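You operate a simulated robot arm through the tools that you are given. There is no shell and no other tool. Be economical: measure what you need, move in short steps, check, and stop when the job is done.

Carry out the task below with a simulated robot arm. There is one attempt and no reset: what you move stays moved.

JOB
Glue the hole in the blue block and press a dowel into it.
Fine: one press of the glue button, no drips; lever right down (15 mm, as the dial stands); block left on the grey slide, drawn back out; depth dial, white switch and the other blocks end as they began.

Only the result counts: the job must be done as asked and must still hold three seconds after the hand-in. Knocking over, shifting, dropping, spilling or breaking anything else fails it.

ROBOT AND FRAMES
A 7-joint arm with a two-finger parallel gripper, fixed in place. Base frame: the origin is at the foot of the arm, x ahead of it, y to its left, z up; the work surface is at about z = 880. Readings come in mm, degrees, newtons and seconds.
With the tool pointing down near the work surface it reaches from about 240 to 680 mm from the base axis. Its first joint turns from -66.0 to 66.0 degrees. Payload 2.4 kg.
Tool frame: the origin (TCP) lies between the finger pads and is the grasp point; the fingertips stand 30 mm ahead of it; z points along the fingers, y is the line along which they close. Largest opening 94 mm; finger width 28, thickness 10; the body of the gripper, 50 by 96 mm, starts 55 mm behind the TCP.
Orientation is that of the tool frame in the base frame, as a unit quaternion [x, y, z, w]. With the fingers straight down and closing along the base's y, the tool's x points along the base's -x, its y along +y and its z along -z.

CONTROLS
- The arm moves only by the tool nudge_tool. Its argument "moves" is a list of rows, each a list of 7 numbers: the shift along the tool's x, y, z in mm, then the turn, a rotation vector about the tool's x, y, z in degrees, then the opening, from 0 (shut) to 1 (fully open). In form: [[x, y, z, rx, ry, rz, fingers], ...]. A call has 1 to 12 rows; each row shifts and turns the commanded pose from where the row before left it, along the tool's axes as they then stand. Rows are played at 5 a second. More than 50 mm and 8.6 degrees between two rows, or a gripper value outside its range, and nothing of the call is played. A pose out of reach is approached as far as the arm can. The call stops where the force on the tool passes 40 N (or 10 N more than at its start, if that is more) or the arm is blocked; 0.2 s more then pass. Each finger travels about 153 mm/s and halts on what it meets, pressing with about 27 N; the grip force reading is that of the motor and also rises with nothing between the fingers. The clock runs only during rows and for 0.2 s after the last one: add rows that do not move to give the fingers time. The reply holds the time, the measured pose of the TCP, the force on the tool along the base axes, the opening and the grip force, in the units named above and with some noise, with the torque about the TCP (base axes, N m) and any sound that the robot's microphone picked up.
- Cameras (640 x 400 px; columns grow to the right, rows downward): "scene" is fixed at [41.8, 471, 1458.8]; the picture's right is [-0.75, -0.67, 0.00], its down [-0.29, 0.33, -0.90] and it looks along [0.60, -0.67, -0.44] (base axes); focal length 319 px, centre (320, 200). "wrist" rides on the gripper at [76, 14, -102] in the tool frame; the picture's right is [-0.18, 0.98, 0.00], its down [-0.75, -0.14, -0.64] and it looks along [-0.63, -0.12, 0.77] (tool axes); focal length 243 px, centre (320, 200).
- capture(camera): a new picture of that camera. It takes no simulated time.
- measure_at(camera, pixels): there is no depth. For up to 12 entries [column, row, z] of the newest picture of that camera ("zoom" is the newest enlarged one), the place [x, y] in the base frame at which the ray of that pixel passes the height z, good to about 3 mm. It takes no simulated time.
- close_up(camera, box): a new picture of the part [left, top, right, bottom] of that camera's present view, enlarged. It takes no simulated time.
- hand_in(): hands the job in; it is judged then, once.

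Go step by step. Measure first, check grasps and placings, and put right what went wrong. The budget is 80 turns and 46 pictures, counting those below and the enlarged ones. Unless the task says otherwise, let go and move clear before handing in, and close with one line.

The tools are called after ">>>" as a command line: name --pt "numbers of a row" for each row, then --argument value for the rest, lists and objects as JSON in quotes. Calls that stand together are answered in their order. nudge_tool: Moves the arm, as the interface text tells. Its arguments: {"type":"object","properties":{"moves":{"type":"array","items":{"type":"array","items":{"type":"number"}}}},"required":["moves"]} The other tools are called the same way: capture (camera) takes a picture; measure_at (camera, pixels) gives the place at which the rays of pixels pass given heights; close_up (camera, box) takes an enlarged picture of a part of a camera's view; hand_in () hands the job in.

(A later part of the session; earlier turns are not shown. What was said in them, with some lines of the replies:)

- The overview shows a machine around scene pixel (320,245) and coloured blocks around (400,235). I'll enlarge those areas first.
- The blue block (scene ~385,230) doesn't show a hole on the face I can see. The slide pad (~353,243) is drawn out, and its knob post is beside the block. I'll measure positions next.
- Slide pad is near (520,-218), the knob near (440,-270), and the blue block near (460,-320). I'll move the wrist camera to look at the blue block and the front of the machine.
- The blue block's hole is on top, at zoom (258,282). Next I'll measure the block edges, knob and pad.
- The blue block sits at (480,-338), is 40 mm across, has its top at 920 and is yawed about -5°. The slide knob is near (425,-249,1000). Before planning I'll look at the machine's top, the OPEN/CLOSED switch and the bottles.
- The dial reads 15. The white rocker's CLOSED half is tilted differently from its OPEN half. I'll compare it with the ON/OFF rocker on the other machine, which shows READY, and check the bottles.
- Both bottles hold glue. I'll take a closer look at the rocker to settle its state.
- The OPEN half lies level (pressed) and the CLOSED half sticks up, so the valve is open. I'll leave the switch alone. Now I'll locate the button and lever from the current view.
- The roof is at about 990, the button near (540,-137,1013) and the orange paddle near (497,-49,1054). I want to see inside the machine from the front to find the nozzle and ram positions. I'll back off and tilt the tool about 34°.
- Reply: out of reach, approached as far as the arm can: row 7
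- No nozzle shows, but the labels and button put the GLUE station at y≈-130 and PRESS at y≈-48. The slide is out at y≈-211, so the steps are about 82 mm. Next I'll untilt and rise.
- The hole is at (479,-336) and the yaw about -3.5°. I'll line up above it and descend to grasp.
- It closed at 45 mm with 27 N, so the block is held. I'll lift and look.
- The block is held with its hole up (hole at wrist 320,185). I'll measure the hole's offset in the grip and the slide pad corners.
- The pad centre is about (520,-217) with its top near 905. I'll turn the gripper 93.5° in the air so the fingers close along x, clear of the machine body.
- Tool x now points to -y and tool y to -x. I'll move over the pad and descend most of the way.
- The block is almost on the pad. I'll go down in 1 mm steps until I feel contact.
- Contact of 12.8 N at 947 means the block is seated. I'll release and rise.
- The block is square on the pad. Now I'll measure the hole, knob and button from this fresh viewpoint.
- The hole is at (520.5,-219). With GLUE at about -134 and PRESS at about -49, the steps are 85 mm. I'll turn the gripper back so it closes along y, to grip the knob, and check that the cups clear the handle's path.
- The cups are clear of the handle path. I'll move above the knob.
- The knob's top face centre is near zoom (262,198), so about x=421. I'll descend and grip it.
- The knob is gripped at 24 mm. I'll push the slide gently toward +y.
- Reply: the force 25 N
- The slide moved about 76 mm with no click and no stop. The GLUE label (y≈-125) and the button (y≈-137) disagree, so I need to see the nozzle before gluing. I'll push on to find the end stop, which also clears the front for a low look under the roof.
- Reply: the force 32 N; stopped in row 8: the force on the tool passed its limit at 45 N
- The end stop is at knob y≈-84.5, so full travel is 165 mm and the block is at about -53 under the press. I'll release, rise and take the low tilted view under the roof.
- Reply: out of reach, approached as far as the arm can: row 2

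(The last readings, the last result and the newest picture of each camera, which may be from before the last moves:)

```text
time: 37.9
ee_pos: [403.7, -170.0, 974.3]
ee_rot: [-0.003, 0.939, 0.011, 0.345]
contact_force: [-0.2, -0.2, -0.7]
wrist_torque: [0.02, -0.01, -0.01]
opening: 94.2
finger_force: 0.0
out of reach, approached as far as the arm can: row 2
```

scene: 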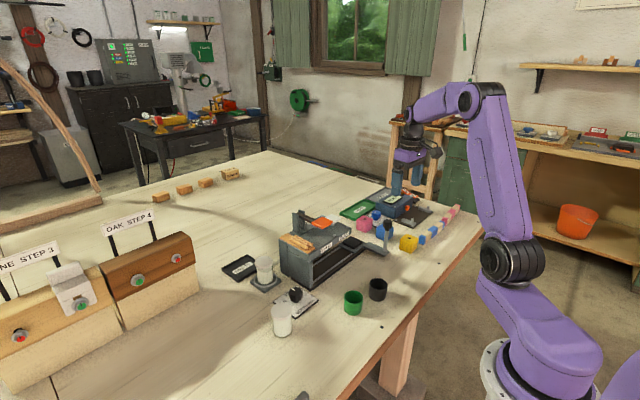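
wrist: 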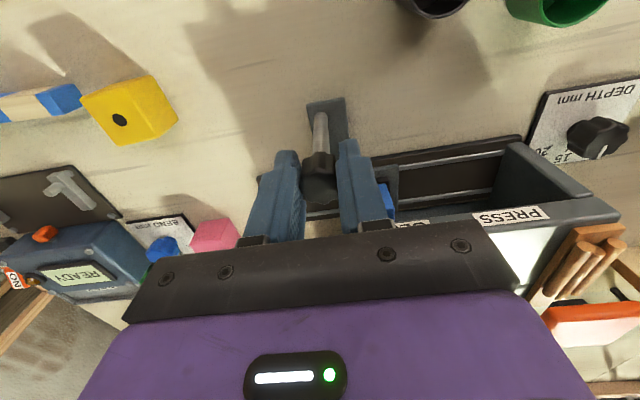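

>>> nudge_tool --pt "17.5 0 20.6 0 0 0 1" --pt "17.5 0 20.6 0 0 0 1" --pt "0 0 0 0 0 0 1"

>>> close_up --camera "wrist" --box '[200, 60, 440, 230]'

```text
time: 38.7
ee_pos: [404.5, -168.5, 964.5]
ee_rot: [-0.002, 0.939, 0.011, 0.344]
contact_force: [0.2, 0.0, 0.0]
wrist_torque: [0.02, -0.01, -0.01]
opening: 94.1
finger_force: 0.0
out of reach, approached as far as the arm can: row 1, 2
```

```text
2.35 times, centred on (320, 145) of wrist
```

zoom: 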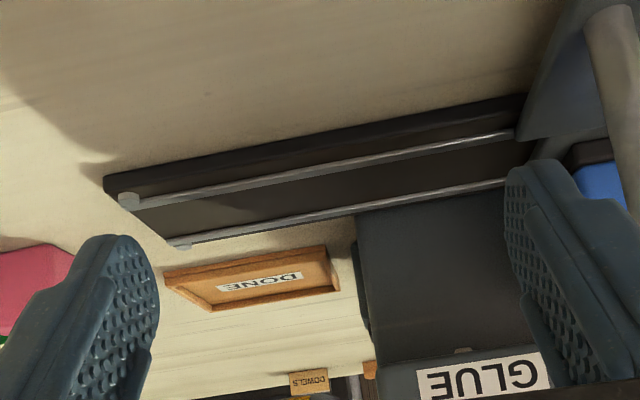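

Just beyond the beam edge at zoom (462,350) there's a small light tip, which should be the nozzle. I'll measure it against the label.

>>> measure_at --camera "zoom" --pixels '[[462, 350, 960], [462, 350, 955], [462, 350, 950], [462, 350, 965], [483, 376, 975], [483, 376, 970], [483, 376, 980], [355, 215, 882], [410, 362, 960], [410, 362, 965]]'

>>> close_up --camera "wrist" --box '[340, 185, 420, 235]'

```text
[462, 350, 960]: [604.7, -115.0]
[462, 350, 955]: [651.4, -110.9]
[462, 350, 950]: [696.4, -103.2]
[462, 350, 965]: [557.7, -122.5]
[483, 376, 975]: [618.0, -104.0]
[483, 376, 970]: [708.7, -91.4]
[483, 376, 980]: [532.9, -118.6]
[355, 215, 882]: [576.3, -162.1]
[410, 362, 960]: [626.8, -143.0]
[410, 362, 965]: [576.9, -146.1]
```

```text
8.00 times, centred on (380, 210) of wrist
```

zoom: 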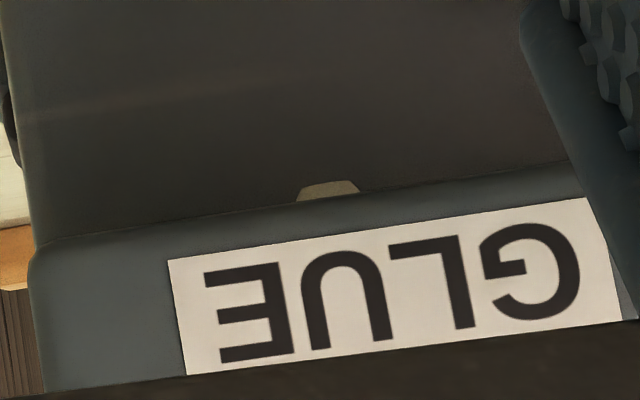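

That's the nozzle tip: at x=520 its ray gives y≈-128, which matches the label (≈-126). The slide should therefore come back about 77 mm from the end stop. I'll rise, untilt and check the pose.

>>> nudge_tool --pt "-19.5 0 -22.9 0 0 0 1" --pt "-19.5 0 -22.9 0 0 0 1" --pt "-19.5 0 -22.9 0 0 0 1" --pt "0 0 0 0 8.1 0 1" --pt "0 0 0 0 8.1 0 1" --pt "0 0 0 0 8.1 0 1" --pt "0 0 0 0 8.1 0 1" --pt "0 0 0 0 8.1 0 1" --pt "0 0 0 0 0 0 1"

```text
time: 40.7
ee_pos: [403.9, -171.5, 1053.2]
ee_rot: [-0.004, 1.0, 0.009, -0.002]
contact_force: [-0.4, -0.2, -0.7]
wrist_torque: [-0.03, 0.03, -0.01]
opening: 94.1
finger_force: 0.0
```

>>> nudge_tool --pt "0 0 -10 1.03 -0.2 0.46 1" --pt "-8.7 43.5 0 0 0 0 1" --pt "-8.7 43.5 0 0 0 0 1" --pt "0 0 0 0 0 0 1"

```text
time: 41.7
ee_pos: [422.0, -83.3, 1065.0]
ee_rot: [-0.001, 1.0, 0.0, 0.0]
contact_force: [-0.1, 0.1, -0.6]
wrist_torque: [-0.01, 0.0, 0.02]
opening: 94.1
finger_force: 0.2
```

>>> nudge_tool --pt "0.5 -1 30 0 0 0 1" --pt "0 0 31 0 0 0 1" --pt "0 0 0 0 0 0 0.6" --pt "0 0 0 0 0 0 0.3" --pt "0 0 0 0 0 0 0.1" --pt "0 0 0 0 0 0 0.1" --pt "0 0 0 0 0 0 0.1"

```text
time: 43.3
ee_pos: [422.1, -85.9, 1000.7]
ee_rot: [-0.001, 1.0, -0.001, 0.001]
contact_force: [0.5, 0.6, -9.5]
wrist_torque: [0.05, -0.56, 0.01]
opening: 24.3
finger_force: 45.4
```

>>> nudge_tool --pt "0 -6 0 0 0 0 0.1" --pt "0 -9 0 0 0 0 0.1" --pt "0 -9 0 0 0 0 0.1" --pt "0 -9 0 0 0 0 0.1" --pt "0 -9 0 0 0 0 0.1" --pt "0 -9 0 0 0 0 0.1" --pt "0 -9 0 0 0 0 0.1" --pt "0 -8 0 0 0 0 0.1" --pt "0 -7 0 0 0 0 0.1" --pt "0 0 0 0 0 0 0.1"

```text
time: 45.5
ee_pos: [421.0, -160.4, 1003.4]
ee_rot: [0.0, 1.0, 0.0, 0.001]
contact_force: [5.2, 0.8, -16.7]
wrist_torque: [0.04, -0.78, 0.0]
opening: 24.5
finger_force: 44.9
```

Knob is at y≈-160.4. I'll release and check the nozzle against the block from the low view.

>>> nudge_tool --pt "0 0 0 0 0 0 0.4" --pt "0 0 0 0 0 0 1" --pt "0 0 0 0 0 0 1" --pt "0 0 -32 0 0 0 1" --pt "0 0 -38 0 0 0 1" --pt "23 22 0 0 0 0 1" --pt "23 23 0 0 -8.1 0 1" --pt "0 0 0 0 -8.1 0 1" --pt "0 0 0 0 -8.1 0 1" --pt "17.2 0 36.1 0 0 0 1" --pt "0 0 0 0 -8.1 0 1" --pt "0 0 0 0 0 0 1"

```text
time: 48.1
ee_pos: [374.3, -115.8, 1032.3]
ee_rot: [0.001, 0.96, 0.0, 0.279]
contact_force: [-0.5, 0.6, 0.4]
wrist_torque: [-0.01, 0.01, -0.01]
opening: 94.3
finger_force: 0.1
```

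>>> nudge_tool --pt "16 0 25.3 0 -7.6 0 1" --pt "22.5 0 26.8 0 0 0 1" --pt "0 0 0 0 0 0 1"

>>> close_up --camera "wrist" --box '[240, 110, 400, 235]'

```text
time: 48.6
ee_pos: [387.9, -119.1, 1013.8]
ee_rot: [0.004, 0.942, -0.003, 0.335]
contact_force: [-51.9, 0.4, 55.0]
wrist_torque: [-3.13, -0.86, -1.79]
opening: 94.1
finger_force: 0.0
out of reach, approached as far as the arm can: row 1
stopped in row 2: the force on the tool passed its limit at 153 N (the readings are from after the stop); the commanded pose is now the measured one
```

```text
3.20 times, centred on (320, 172) of wrist
```

zoom: 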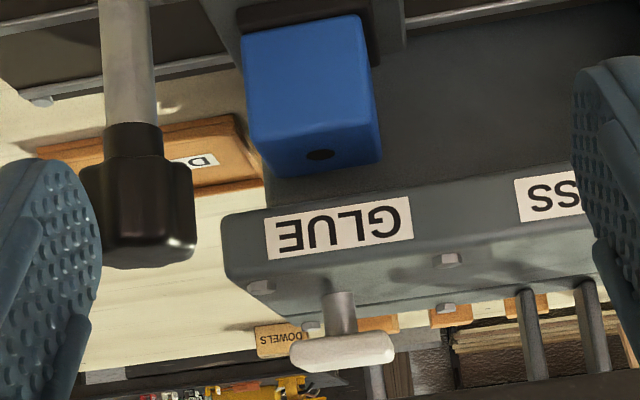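

The left finger touched the knob because the tilt crept forward. This view does show the hole at zoom (320,154). I'll measure it, then back off along the tool axis.

>>> measure_at --camera "zoom" --pixels '[[320, 154, 946], [338, 228, 978], [338, 228, 984], [338, 228, 972], [272, 222, 975], [410, 200, 975], [260, 288, 992], [448, 260, 992], [150, 245, 1012]]'

>>> nudge_tool --pt "0 0 -15 0 0 0 1" --pt "0 0 -15 0 0 0 1" --pt "0 0 -20 0 0 0 1" --pt "0 0 0 0 0 0 1"

```text
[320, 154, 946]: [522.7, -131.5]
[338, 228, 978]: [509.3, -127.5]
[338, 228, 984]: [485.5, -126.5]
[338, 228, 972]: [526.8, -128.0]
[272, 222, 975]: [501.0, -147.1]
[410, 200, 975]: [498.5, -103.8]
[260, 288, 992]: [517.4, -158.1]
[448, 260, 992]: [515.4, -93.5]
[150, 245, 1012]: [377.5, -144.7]
```

```text
time: 49.6
ee_pos: [376.8, -115.3, 1056.3]
ee_rot: [0.003, 0.943, -0.004, 0.333]
contact_force: [-0.5, 0.0, 0.1]
wrist_torque: [0.02, -0.05, 0.02]
opening: 94.0
finger_force: 0.0
out of reach, approached as far as the arm can: row 1, 2, 3
```

In one view the hole is at y≈-131.5 and the label centre and bolts at -126.5, with the nozzle about -128, so the block is 3–4 mm short. I'll untilt, regrip the knob and correct.

>>> nudge_tool --pt "0 0 -12 0 7.8 0 1" --pt "0 0 -12 0 7.8 0 1" --pt "0 0 0 0 7.8 0 1" --pt "0 0 0 0 7.8 0 1" --pt "0 0 0 0 7.7 0 1" --pt "0 0 0 0 0 0 1"

```text
time: 51.0
ee_pos: [362.9, -117.5, 1074.3]
ee_rot: [0.003, 1.0, -0.001, 0.0]
contact_force: [0.5, -0.2, 0.7]
wrist_torque: [0.01, -0.01, -0.01]
opening: 94.0
finger_force: 0.0
```

>>> nudge_tool --pt "-29 -21 0 0 0 -0.35 1" --pt "-29.5 -22 0 0 0 0 1" --pt "0 0 0 0 0 0 1"

```text
time: 51.8
ee_pos: [420.2, -159.0, 1073.8]
ee_rot: [-0.002, 1.0, -0.001, 0.001]
contact_force: [1.1, 0.1, 0.7]
wrist_torque: [-0.04, -0.01, 0.0]
opening: 94.0
finger_force: 0.0
```

>>> nudge_tool --pt "-1 -1.5 35 0 0 0 1" --pt "0 0 35 0 0 0 1" --pt "0 0 0 0 0 0 0.6" --pt "0 0 0 0 0 0 0.3" --pt "0 0 0 0 0 0 0.1" --pt "0 0 0 0 0 0 0.1" --pt "0 0 0 0 0 0 0.1"

```text
time: 53.4
ee_pos: [422.7, -163.0, 1003.7]
ee_rot: [0.0, 1.0, -0.001, -0.001]
contact_force: [3.1, 0.9, -9.4]
wrist_torque: [-0.08, -0.37, 0.08]
opening: 24.3
finger_force: 44.9
```

>>> nudge_tool --pt "0 2 0 0 0 0 0.1" --pt "0 2.3 0 0 0 0 0.1" --pt "0 0 0 0 0 0 0.1"

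>>> nudge_tool --pt "0 0 0 0 0 0 0.1"

>>> close_up --camera "scene" --box '[290, 205, 390, 275]'

```text
time: 54.2
ee_pos: [422.0, -158.5, 1003.2]
ee_rot: [0.0, 1.0, -0.001, 0.001]
contact_force: [2.0, -2.1, -2.4]
wrist_torque: [-0.08, 0.47, -0.01]
opening: 24.4
finger_force: 45.1
```

```text
time: 54.6
ee_pos: [421.8, -158.6, 1003.6]
ee_rot: [0.0, 1.0, -0.001, 0.001]
contact_force: [0.5, -1.5, -1.3]
wrist_torque: [-0.07, 0.25, 0.0]
opening: 24.3
finger_force: 45.2
```

```text
5.71 times, centred on (340, 240) of scene
```

zoom: 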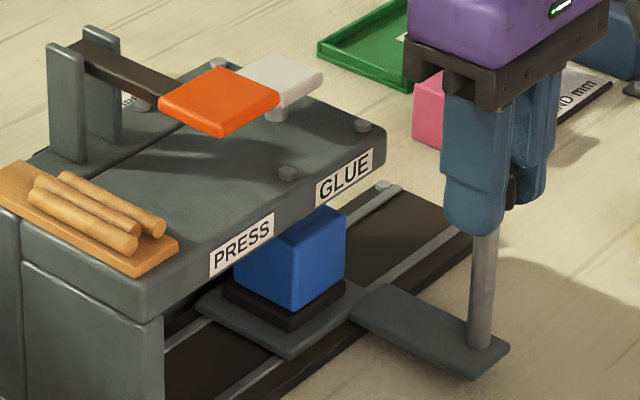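

I'll cross-check the block position from the scene view, using the block's bottom corners at z≈906 and the label.

>>> measure_at --camera "zoom" --pixels '[[293, 312, 906], [345, 282, 906], [236, 283, 906], [345, 178, 984], [319, 190, 984], [372, 165, 984], [242, 246, 984], [345, 212, 946]]'

```text
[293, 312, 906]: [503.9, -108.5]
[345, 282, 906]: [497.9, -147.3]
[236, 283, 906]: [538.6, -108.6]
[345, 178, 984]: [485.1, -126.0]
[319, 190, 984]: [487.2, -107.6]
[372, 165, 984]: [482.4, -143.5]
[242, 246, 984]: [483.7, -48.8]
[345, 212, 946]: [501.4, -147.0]
```

The scene gives the block centre at y=-127.9, which agrees with the nozzle. I'll release the knob, rise, and position shut fingers above the glue button.

>>> nudge_tool --pt "0 0 0 0 0 0 0.4" --pt "0 0 0 0 0 0 0.7" --pt "0 0 0 0 0 0 0.7" --pt "0 0 -30 0 0 0 0.7" --pt "0 0 -40 0 0 0 0.7" --pt "-39 7.2 0 0 0 0 0.3" --pt "-39 7.2 0 0 0 0 0" --pt "-39 7.2 0 0 0 0 0" --pt "0 0 0 0 0 0 0" --pt "0 0 0 0 0 0 0"

>>> close_up --camera "scene" --box '[290, 180, 390, 255]'

```text
time: 56.8
ee_pos: [539.7, -135.3, 1075.6]
ee_rot: [0.0, 1.0, -0.001, 0.002]
contact_force: [0.1, 0.4, 0.4]
wrist_torque: [-0.01, -0.01, -0.01]
opening: 0.1
finger_force: 27.2
```

```text
5.33 times, centred on (340, 218) of scene
```

zoom: 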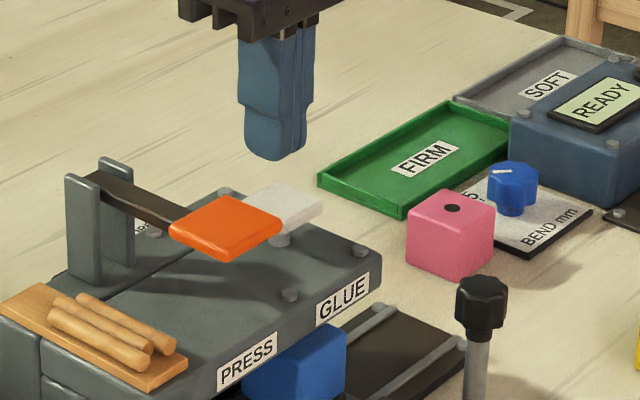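

Fingers are over the button. I'll descend to it and press in small steps.

>>> nudge_tool --pt "0 -1 14 0 0 0 0" --pt "0 0 12 0 0 0 0" --pt "0 0 2 0 0 0 0" --pt "0 0 2 0 0 0 0" --pt "0 0 0 0 0 0 0"

```text
time: 58.0
ee_pos: [539.6, -136.4, 1043.8]
ee_rot: [0.0, 1.0, -0.001, 0.002]
contact_force: [0.2, -1.2, 2.0]
wrist_torque: [0.01, 0.02, 0.03]
opening: 0.0
finger_force: 26.5
```

>>> nudge_tool --pt "0 0 2 0 0 0 0" --pt "0 0 2 0 0 0 0" --pt "0 0 2 0 0 0 0" --pt "0 0 0 0 0 0 0"

```text
time: 59.0
ee_pos: [539.2, -137.0, 1036.5]
ee_rot: [0.0, 1.0, -0.001, 0.001]
contact_force: [0.6, 1.3, 2.0]
wrist_torque: [0.05, 0.01, 0.0]
opening: 0.1
finger_force: 27.2
heard: click
```

A click was heard at z≈1036. I'll come off the button and look at the hole for glue from the front, keeping clear of the knob.

>>> nudge_tool --pt "0 0 -10 0 0 0 0" --pt "0 0 -40 0 0 0 0" --pt "43.5 7.2 0 0 0 0 0" --pt "43.5 7.2 0 0 0 0 0.5" --pt "43.5 7.2 0 0 0 0 1" --pt "43.5 7.2 0 0 0 0 1" --pt "0 0 0 0 -8.1 0 1" --pt "0 0 0 0 -8.1 0 1" --pt "0 0 0 0 -8.1 0 1" --pt "20 0 30 0 -8.1 0 1" --pt "20 0 30 0 0 0 1" --pt "0 0 0 0 0 0 1"

>>> close_up --camera "wrist" --box '[240, 100, 400, 225]'

```text
time: 61.6
ee_pos: [360.5, -122.9, 1028.5]
ee_rot: [0.007, 0.968, -0.019, 0.248]
contact_force: [-0.4, 0.2, -0.3]
wrist_torque: [-0.02, 0.01, -0.02]
opening: 93.9
finger_force: 0.0
out of reach, approached as far as the arm can: row 10
```

```text
3.20 times, centred on (320, 162) of wrist
```

zoom: 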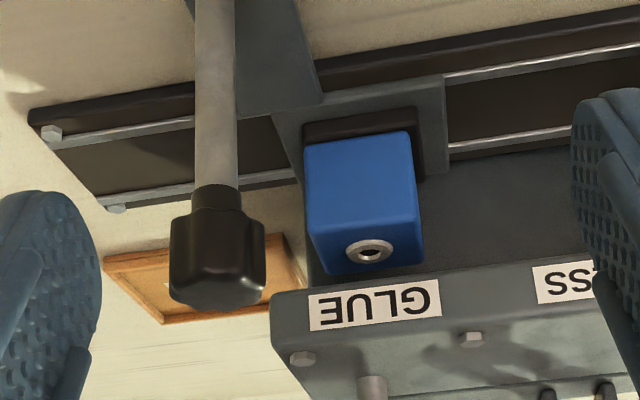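

A ring of glue shows neatly around the hole at (370,250), with no drips. Now I'll untilt and go back to the knob to push the slide to the press.

>>> nudge_tool --pt "0 0 -20 0 7.2 0 1" --pt "0 0 -20 0 7.2 0 1" --pt "0 0 0 0 7.2 0 1" --pt "0 0 0 0 7.1 0 1" --pt "0 0 0 0 0 0 1"

```text
time: 62.8
ee_pos: [346.5, -119.1, 1064.7]
ee_rot: [0.012, 1.0, -0.017, -0.001]
contact_force: [-0.3, 0.5, 0.3]
wrist_torque: [0.01, -0.01, -0.03]
opening: 93.7
finger_force: 0.1
```

>>> nudge_tool --pt "0 0 -6 -1.95 0 -1.4 1" --pt "-37.5 -19.8 0 0 0 0 1" --pt "-37.5 -19.8 0 0 0 0 1" --pt "0 0 0 0 0 0 1"

```text
time: 63.8
ee_pos: [420.1, -160.9, 1068.4]
ee_rot: [-0.001, 1.0, 0.0, 0.0]
contact_force: [1.1, -0.2, 0.2]
wrist_torque: [0.01, 0.01, 0.0]
opening: 93.9
finger_force: 0.0
```

>>> nudge_tool --pt "-1.5 2 32 0 0 0 1" --pt "0 0 32 0 0 0 1" --pt "0 0 0 0 0 0 0.6" --pt "0 0 0 0 0 0 0.3" --pt "0 0 0 0 0 0 0.1" --pt "0 0 0 0 0 0 0.1" --pt "0 0 0 0 0 0 0.1" --pt "0 5 0 0 0 0 0.1" --pt "0 8 0 0 0 0 0.1" --pt "0 8 0 0 0 0 0.1" --pt "0 0 0 0 0 0 0.1"

```text
time: 66.2
ee_pos: [422.5, -137.8, 1003.8]
ee_rot: [-0.001, 1.0, 0.0, 0.001]
contact_force: [7.7, -0.3, -25.7]
wrist_torque: [0.0, -0.28, 0.05]
opening: 24.3
finger_force: 45.0
```

>>> nudge_tool --pt "0 0 0.4 0 0 0 0.1" --pt "0 9 0 0 0 0 0.1" --pt "0 9 0 0 0 0 0.1" --pt "0 9 0 0 0 0 0.1" --pt "0 9 0 0 0 0 0.1" --pt "0 9 0 0 0 0 0.1" --pt "0 3 0 0 0 0 0.1" --pt "0 2 0 0 0 0 0.1" --pt "0 2 0 0 0 0 0.1" --pt "0 2 0 0 0 0 0.1" --pt "0 2 0 0 0 0 0.1" --pt "0 0 0 0 0 0 0.1"

```text
time: 68.8
ee_pos: [423.7, -85.1, 1006.1]
ee_rot: [0.002, 1.0, -0.001, 0.0]
contact_force: [7.8, -32.8, -6.9]
wrist_torque: [-0.67, 0.78, -0.13]
opening: 24.1
finger_force: 45.6
```

The stop was reached at y≈-85 with 33 N. I'll ease off, release the knob, rise and position shut fingers above the orange lever paddle at (496,-49,1054).

>>> nudge_tool --pt "0 -0.7 0 0 0 0 0.1" --pt "0 0 0 0 0 0 0.4" --pt "0 0 0 0 0 0 0.7" --pt "0 0 0 0 0 0 0.7" --pt "0 0 -40 0 0 0 0.7" --pt "0 0 -40 0 0 0 0.7" --pt "0 0 -40 0 0 0 0.4" --pt "-36.5 18 0 0 0 0 0" --pt "-36.5 18 0 0 0 0 0" --pt "0 0 0 0 0 0 0"

>>> close_up --camera "scene" --box '[270, 180, 390, 270]'

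```text
time: 71.0
ee_pos: [496.7, -45.1, 1127.1]
ee_rot: [0.0, 1.0, 0.0, 0.0]
contact_force: [-0.1, 0.8, -0.4]
wrist_torque: [0.0, 0.05, 0.01]
opening: 0.0
finger_force: 27.3
```

```text
4.44 times, centred on (330, 225) of scene
```

zoom: 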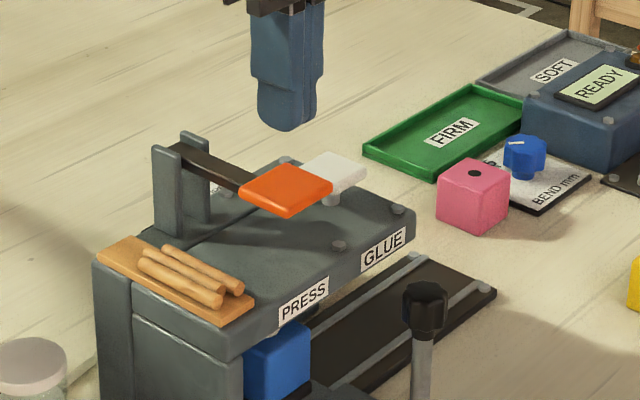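

The block is under PRESS. I'll descend onto the paddle and press it down in small steps.

>>> nudge_tool --pt "0 -4.5 18 0 0 0 0" --pt "0 0 18 0 0 0 0" --pt "0 0 4 0 0 0 0" --pt "0 0 4 0 0 0 0" --pt "0 0 4 0 0 0 0" --pt "0 0 4 0 0 0 0" --pt "0 0 0 0 0 0 0"

```text
time: 72.6
ee_pos: [494.0, -49.6, 1075.9]
ee_rot: [0.0, 1.0, 0.001, 0.0]
contact_force: [-1.4, 0.1, 2.6]
wrist_torque: [-0.05, 0.02, -0.03]
opening: 0.0
finger_force: 26.6
```

>>> nudge_tool --pt "0 0 4 0 0 0 0" --pt "0 0 4 0 0 0 0" --pt "0 0 4 0 0 0 0" --pt "0 0 4 0 0 0 0" --pt "0 0 4 0 0 0 0" --pt "0 0 4 0 0 0 0" --pt "0 0 4 0 0 0 0" --pt "0 0 4 0 0 0 0" --pt "0 0 0 0 0 0 0"

```text
time: 73.8
ee_pos: [494.5, -49.3, 1060.7]
ee_rot: [0.001, 1.0, 0.0, 0.002]
contact_force: [-8.1, 1.1, 12.5]
wrist_torque: [0.03, 0.1, 0.0]
opening: 0.0
finger_force: 26.9
stopped in row 5: the force on the tool passed its limit at 47 N (the readings are from after the stop); the commanded pose is now the measured one
```

It met resistance at z≈1061. I'll keep pressing with finer steps to see whether this is the dowel resisting or the bottom stop.

>>> nudge_tool --pt "0 0 1.5 0 0 0 0" --pt "0 0 1.5 0 0 0 0" --pt "0 0 1.5 0 0 0 0" --pt "0 0 1.5 0 0 0 0" --pt "0 0 1.5 0 0 0 0" --pt "0 0 1.5 0 0 0 0" --pt "0 0 1.5 0 0 0 0" --pt "0 0 1.5 0 0 0 0" --pt "0 0 0 0 0 0 0"

```text
time: 74.3
ee_pos: [494.7, -50.1, 1059.4]
ee_rot: [0.0, 1.0, 0.0, 0.003]
contact_force: [-8.9, -0.3, 12.7]
wrist_torque: [0.04, 0.05, -0.03]
opening: 0.1
finger_force: 26.5
stopped in row 2: the force on the tool passed its limit at 43 N (the readings are from after the stop); the commanded pose is now the measured one
```

>>> close_up --camera "scene" --box '[275, 190, 375, 265]'

```text
5.33 times, centred on (325, 228) of scene
```

zoom: 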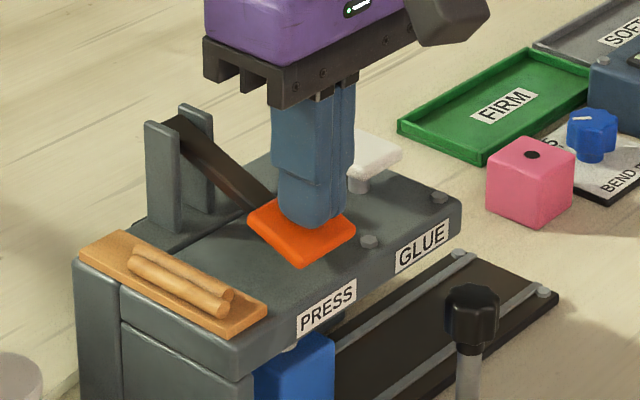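

The lever is well down and one dowel has left the rack, but it may not be fully down yet. I'll continue pressing with small steps.

>>> nudge_tool --pt "0 0 0.7 0 0 0 0" --pt "0 0 0.7 0 0 0 0" --pt "0 0 0.5 0 0 0 0" --pt "0 0 0 0 0 0 0"

```text
time: 75.0
ee_pos: [495.2, -50.4, 1059.1]
ee_rot: [0.0, 1.0, -0.001, 0.005]
contact_force: [-8.3, 0.7, 12.6]
wrist_torque: [0.01, 0.09, 0.0]
opening: 0.2
finger_force: 26.9
stopped in row 3: the force on the tool passed its limit at 41 N (the readings are from after the stop); the commanded pose is now the measured one
```

>>> measure_at --camera "zoom" --pixels '[[302, 235, 1000], [302, 235, 1010], [302, 235, 1020], [302, 262, 990], [302, 262, 1000], [302, 262, 1010], [355, 228, 1000], [355, 228, 1010], [250, 215, 1000], [250, 215, 1020]]'

```text
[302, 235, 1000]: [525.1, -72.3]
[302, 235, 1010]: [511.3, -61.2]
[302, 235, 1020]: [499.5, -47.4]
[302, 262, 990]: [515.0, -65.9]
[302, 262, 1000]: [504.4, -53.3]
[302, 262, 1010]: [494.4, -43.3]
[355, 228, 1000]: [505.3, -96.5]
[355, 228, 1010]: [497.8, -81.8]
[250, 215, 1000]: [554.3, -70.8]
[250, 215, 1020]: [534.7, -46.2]
```

The paddle's front edge is at about 1018, and the motion has become very stiff. I'll hold a preload and ratchet gently to confirm it's bottomed.

>>> nudge_tool --pt "0 0 0.5 0 0 0 0" --pt "0 0 0.4 0 0 0 0" --pt "0 0 0 0 0 0 0" --pt "0 0 0 0 0 0 0"

>>> nudge_tool --pt "0 0 0.3 0 0 0 0" --pt "0 0 0 0 0 0 0" --pt "0 0 0 0 0 0 0"

```text
time: 76.0
ee_pos: [494.8, -49.4, 1059.6]
ee_rot: [0.0, 1.0, -0.001, 0.005]
contact_force: [-9.3, 1.1, 13.6]
wrist_torque: [0.02, 0.09, 0.05]
opening: 0.2
finger_force: 27.1
stopped in row 4: the force on the tool passed its limit at 40 N (the readings are from after the stop); the commanded pose is now the measured one
```

```text
time: 76.8
ee_pos: [495.1, -48.7, 1058.9]
ee_rot: [0.0, 1.0, -0.001, 0.005]
contact_force: [-14.5, 2.8, 26.3]
wrist_torque: [0.01, 0.11, 0.06]
opening: 0.0
finger_force: 27.2
```

It holds steady at 1059 under force, so the lever is right down. I'll release it, rise and go back over the knob.

>>> nudge_tool --pt "0 0 -4 0 0 0 0" --pt "0 0 -8 0 0 0 0" --pt "0 0 -12 0 0 0 0" --pt "0 0 -20 0 0 0 0" --pt "0 0 -25 0 0 0 0" --pt "36.5 -18 0 0 -0.5 0 0.5" --pt "36.5 -18 0 0 0 0 1" --pt "0 0 0 0 0 0 1"

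>>> close_up --camera "scene" --box '[275, 190, 375, 265]'

```text
time: 78.6
ee_pos: [420.9, -86.0, 1126.9]
ee_rot: [0.0, 1.0, -0.001, 0.009]
contact_force: [-0.2, 0.5, 0.6]
wrist_torque: [-0.01, 0.0, 0.0]
opening: 94.1
finger_force: 0.0
```

```text
5.33 times, centred on (325, 228) of scene
```

zoom: 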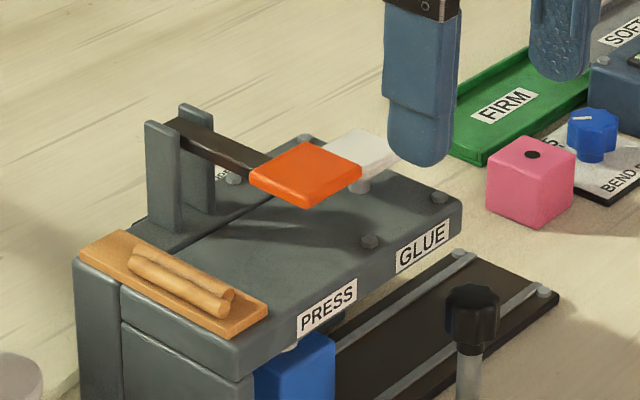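

The lever sprang back and one dowel is gone from the rack. I'll grip the knob and draw the slide out.

>>> nudge_tool --pt "-1 0 40 0 1.03 0 1" --pt "0 0 40 0 0 0 1" --pt "0 0 42 0 0 0 1" --pt "0 0 0 0 0 0 0.6" --pt "0 0 0 0 0 0 0.3" --pt "0 0 0 0 0 0 0.1" --pt "0 0 0 0 0 0 0.1" --pt "0 0 0 0 0 0 0.1"

```text
time: 80.4
ee_pos: [423.1, -85.7, 1004.1]
ee_rot: [0.0, 1.0, 0.0, 0.001]
contact_force: [0.0, 0.6, -12.7]
wrist_torque: [0.01, -0.76, 0.0]
opening: 24.2
finger_force: 45.2
```

>>> nudge_tool --pt "0 -4 0 0 0 0 0.1" --pt "0 -8 0 0 0 0 0.1" --pt "0 -8 0 0 0 0 0.1" --pt "0 -8 0 0 0 0 0.1" --pt "0 -8 0 0 0 0 0.1" --pt "0 -8 0 0 0 0 0.1" --pt "0 -8 0 0 0 0 0.1" --pt "0 -8 0 0 0 0 0.1" --pt "0 -8 0 0 0 0 0.1" --pt "0 -8 0 0 0 0 0.1" --pt "0 -6 0 0 0 0 0.1" --pt "0 0 0 0 0 0 0.1"

```text
time: 83.0
ee_pos: [423.0, -167.9, 1004.2]
ee_rot: [0.0, 1.0, 0.0, -0.002]
contact_force: [-15.2, -0.4, -20.8]
wrist_torque: [-0.02, 0.2, 0.07]
opening: 24.2
finger_force: 44.8
```

>>> nudge_tool --pt "0.4 -6 0.3 0 0 0 0.1" --pt "0 -8 0 0 0 0 0.1" --pt "0 -8 0 0 0 0 0.1" --pt "0 -8 0 0 0 0 0.1" --pt "0 -8 0 0 0 0 0.1" --pt "0 -8 0 0 0 0 0.1" --pt "0 -8 0 0 0 0 0.1" --pt "0 -8 0 0 0 0 0.1" --pt "0 -8 0 0 0 0 0.1" --pt "0 -7 0 0 0 0 0.1" --pt "0 -4 0 0 0 0 0.1" --pt "0 0 0 0 0 0 0.1"

```text
time: 85.6
ee_pos: [422.6, -250.1, 1003.9]
ee_rot: [0.001, 1.0, 0.001, -0.001]
contact_force: [-17.1, -1.7, -17.3]
wrist_torque: [-0.03, -0.17, -0.11]
opening: 24.2
finger_force: 44.8
5 turns are left
```

The slide is back at its starting position (y≈-250). I'll release and rise clear.

>>> nudge_tool --pt "0 0 0 0 0 0 0.4" --pt "0 0 0 0 0 0 0.8" --pt "0 0 0 0 0 0 0.8" --pt "0 0 -30 0 0 0 0.8" --pt "0 0 -40 0 0 0 0.8" --pt "0 0 -45 0 0 0 0.8" --pt "20 0 -40 0 0 0 0.8" --pt "0 0 0 0 0 0 0.8"

>>> close_up --camera "scene" --box '[320, 200, 420, 265]'

```text
time: 87.4
ee_pos: [404.0, -249.3, 1160.6]
ee_rot: [0.001, 1.0, -0.001, 0.002]
contact_force: [0.4, -0.4, 0.1]
wrist_torque: [-0.02, -0.03, 0.01]
opening: 75.4
finger_force: 0.1
```

```text
6.15 times, centred on (370, 232) of scene
4 turns are left
```

zoom: 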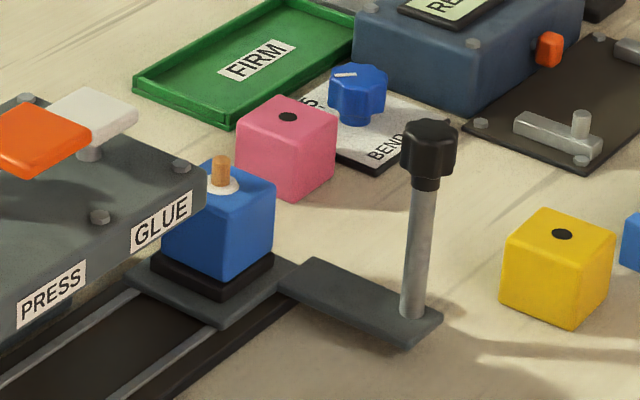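

The dowel stands in the glued hole of the blue block. The block is on the slide, the slide is drawn out, and the other blocks haven't moved. I'm handing in.

>>> hand_in

```text
The job is handed in.
```

The job is handed in: the blue block was glued with one button press, had a dowel pressed in with the lever right down, and sits on the drawn-out slide. I never touched the dial or the white switch. One slip on the way: a finger bumped the slide's knob, and I corrected the slide before gluing.
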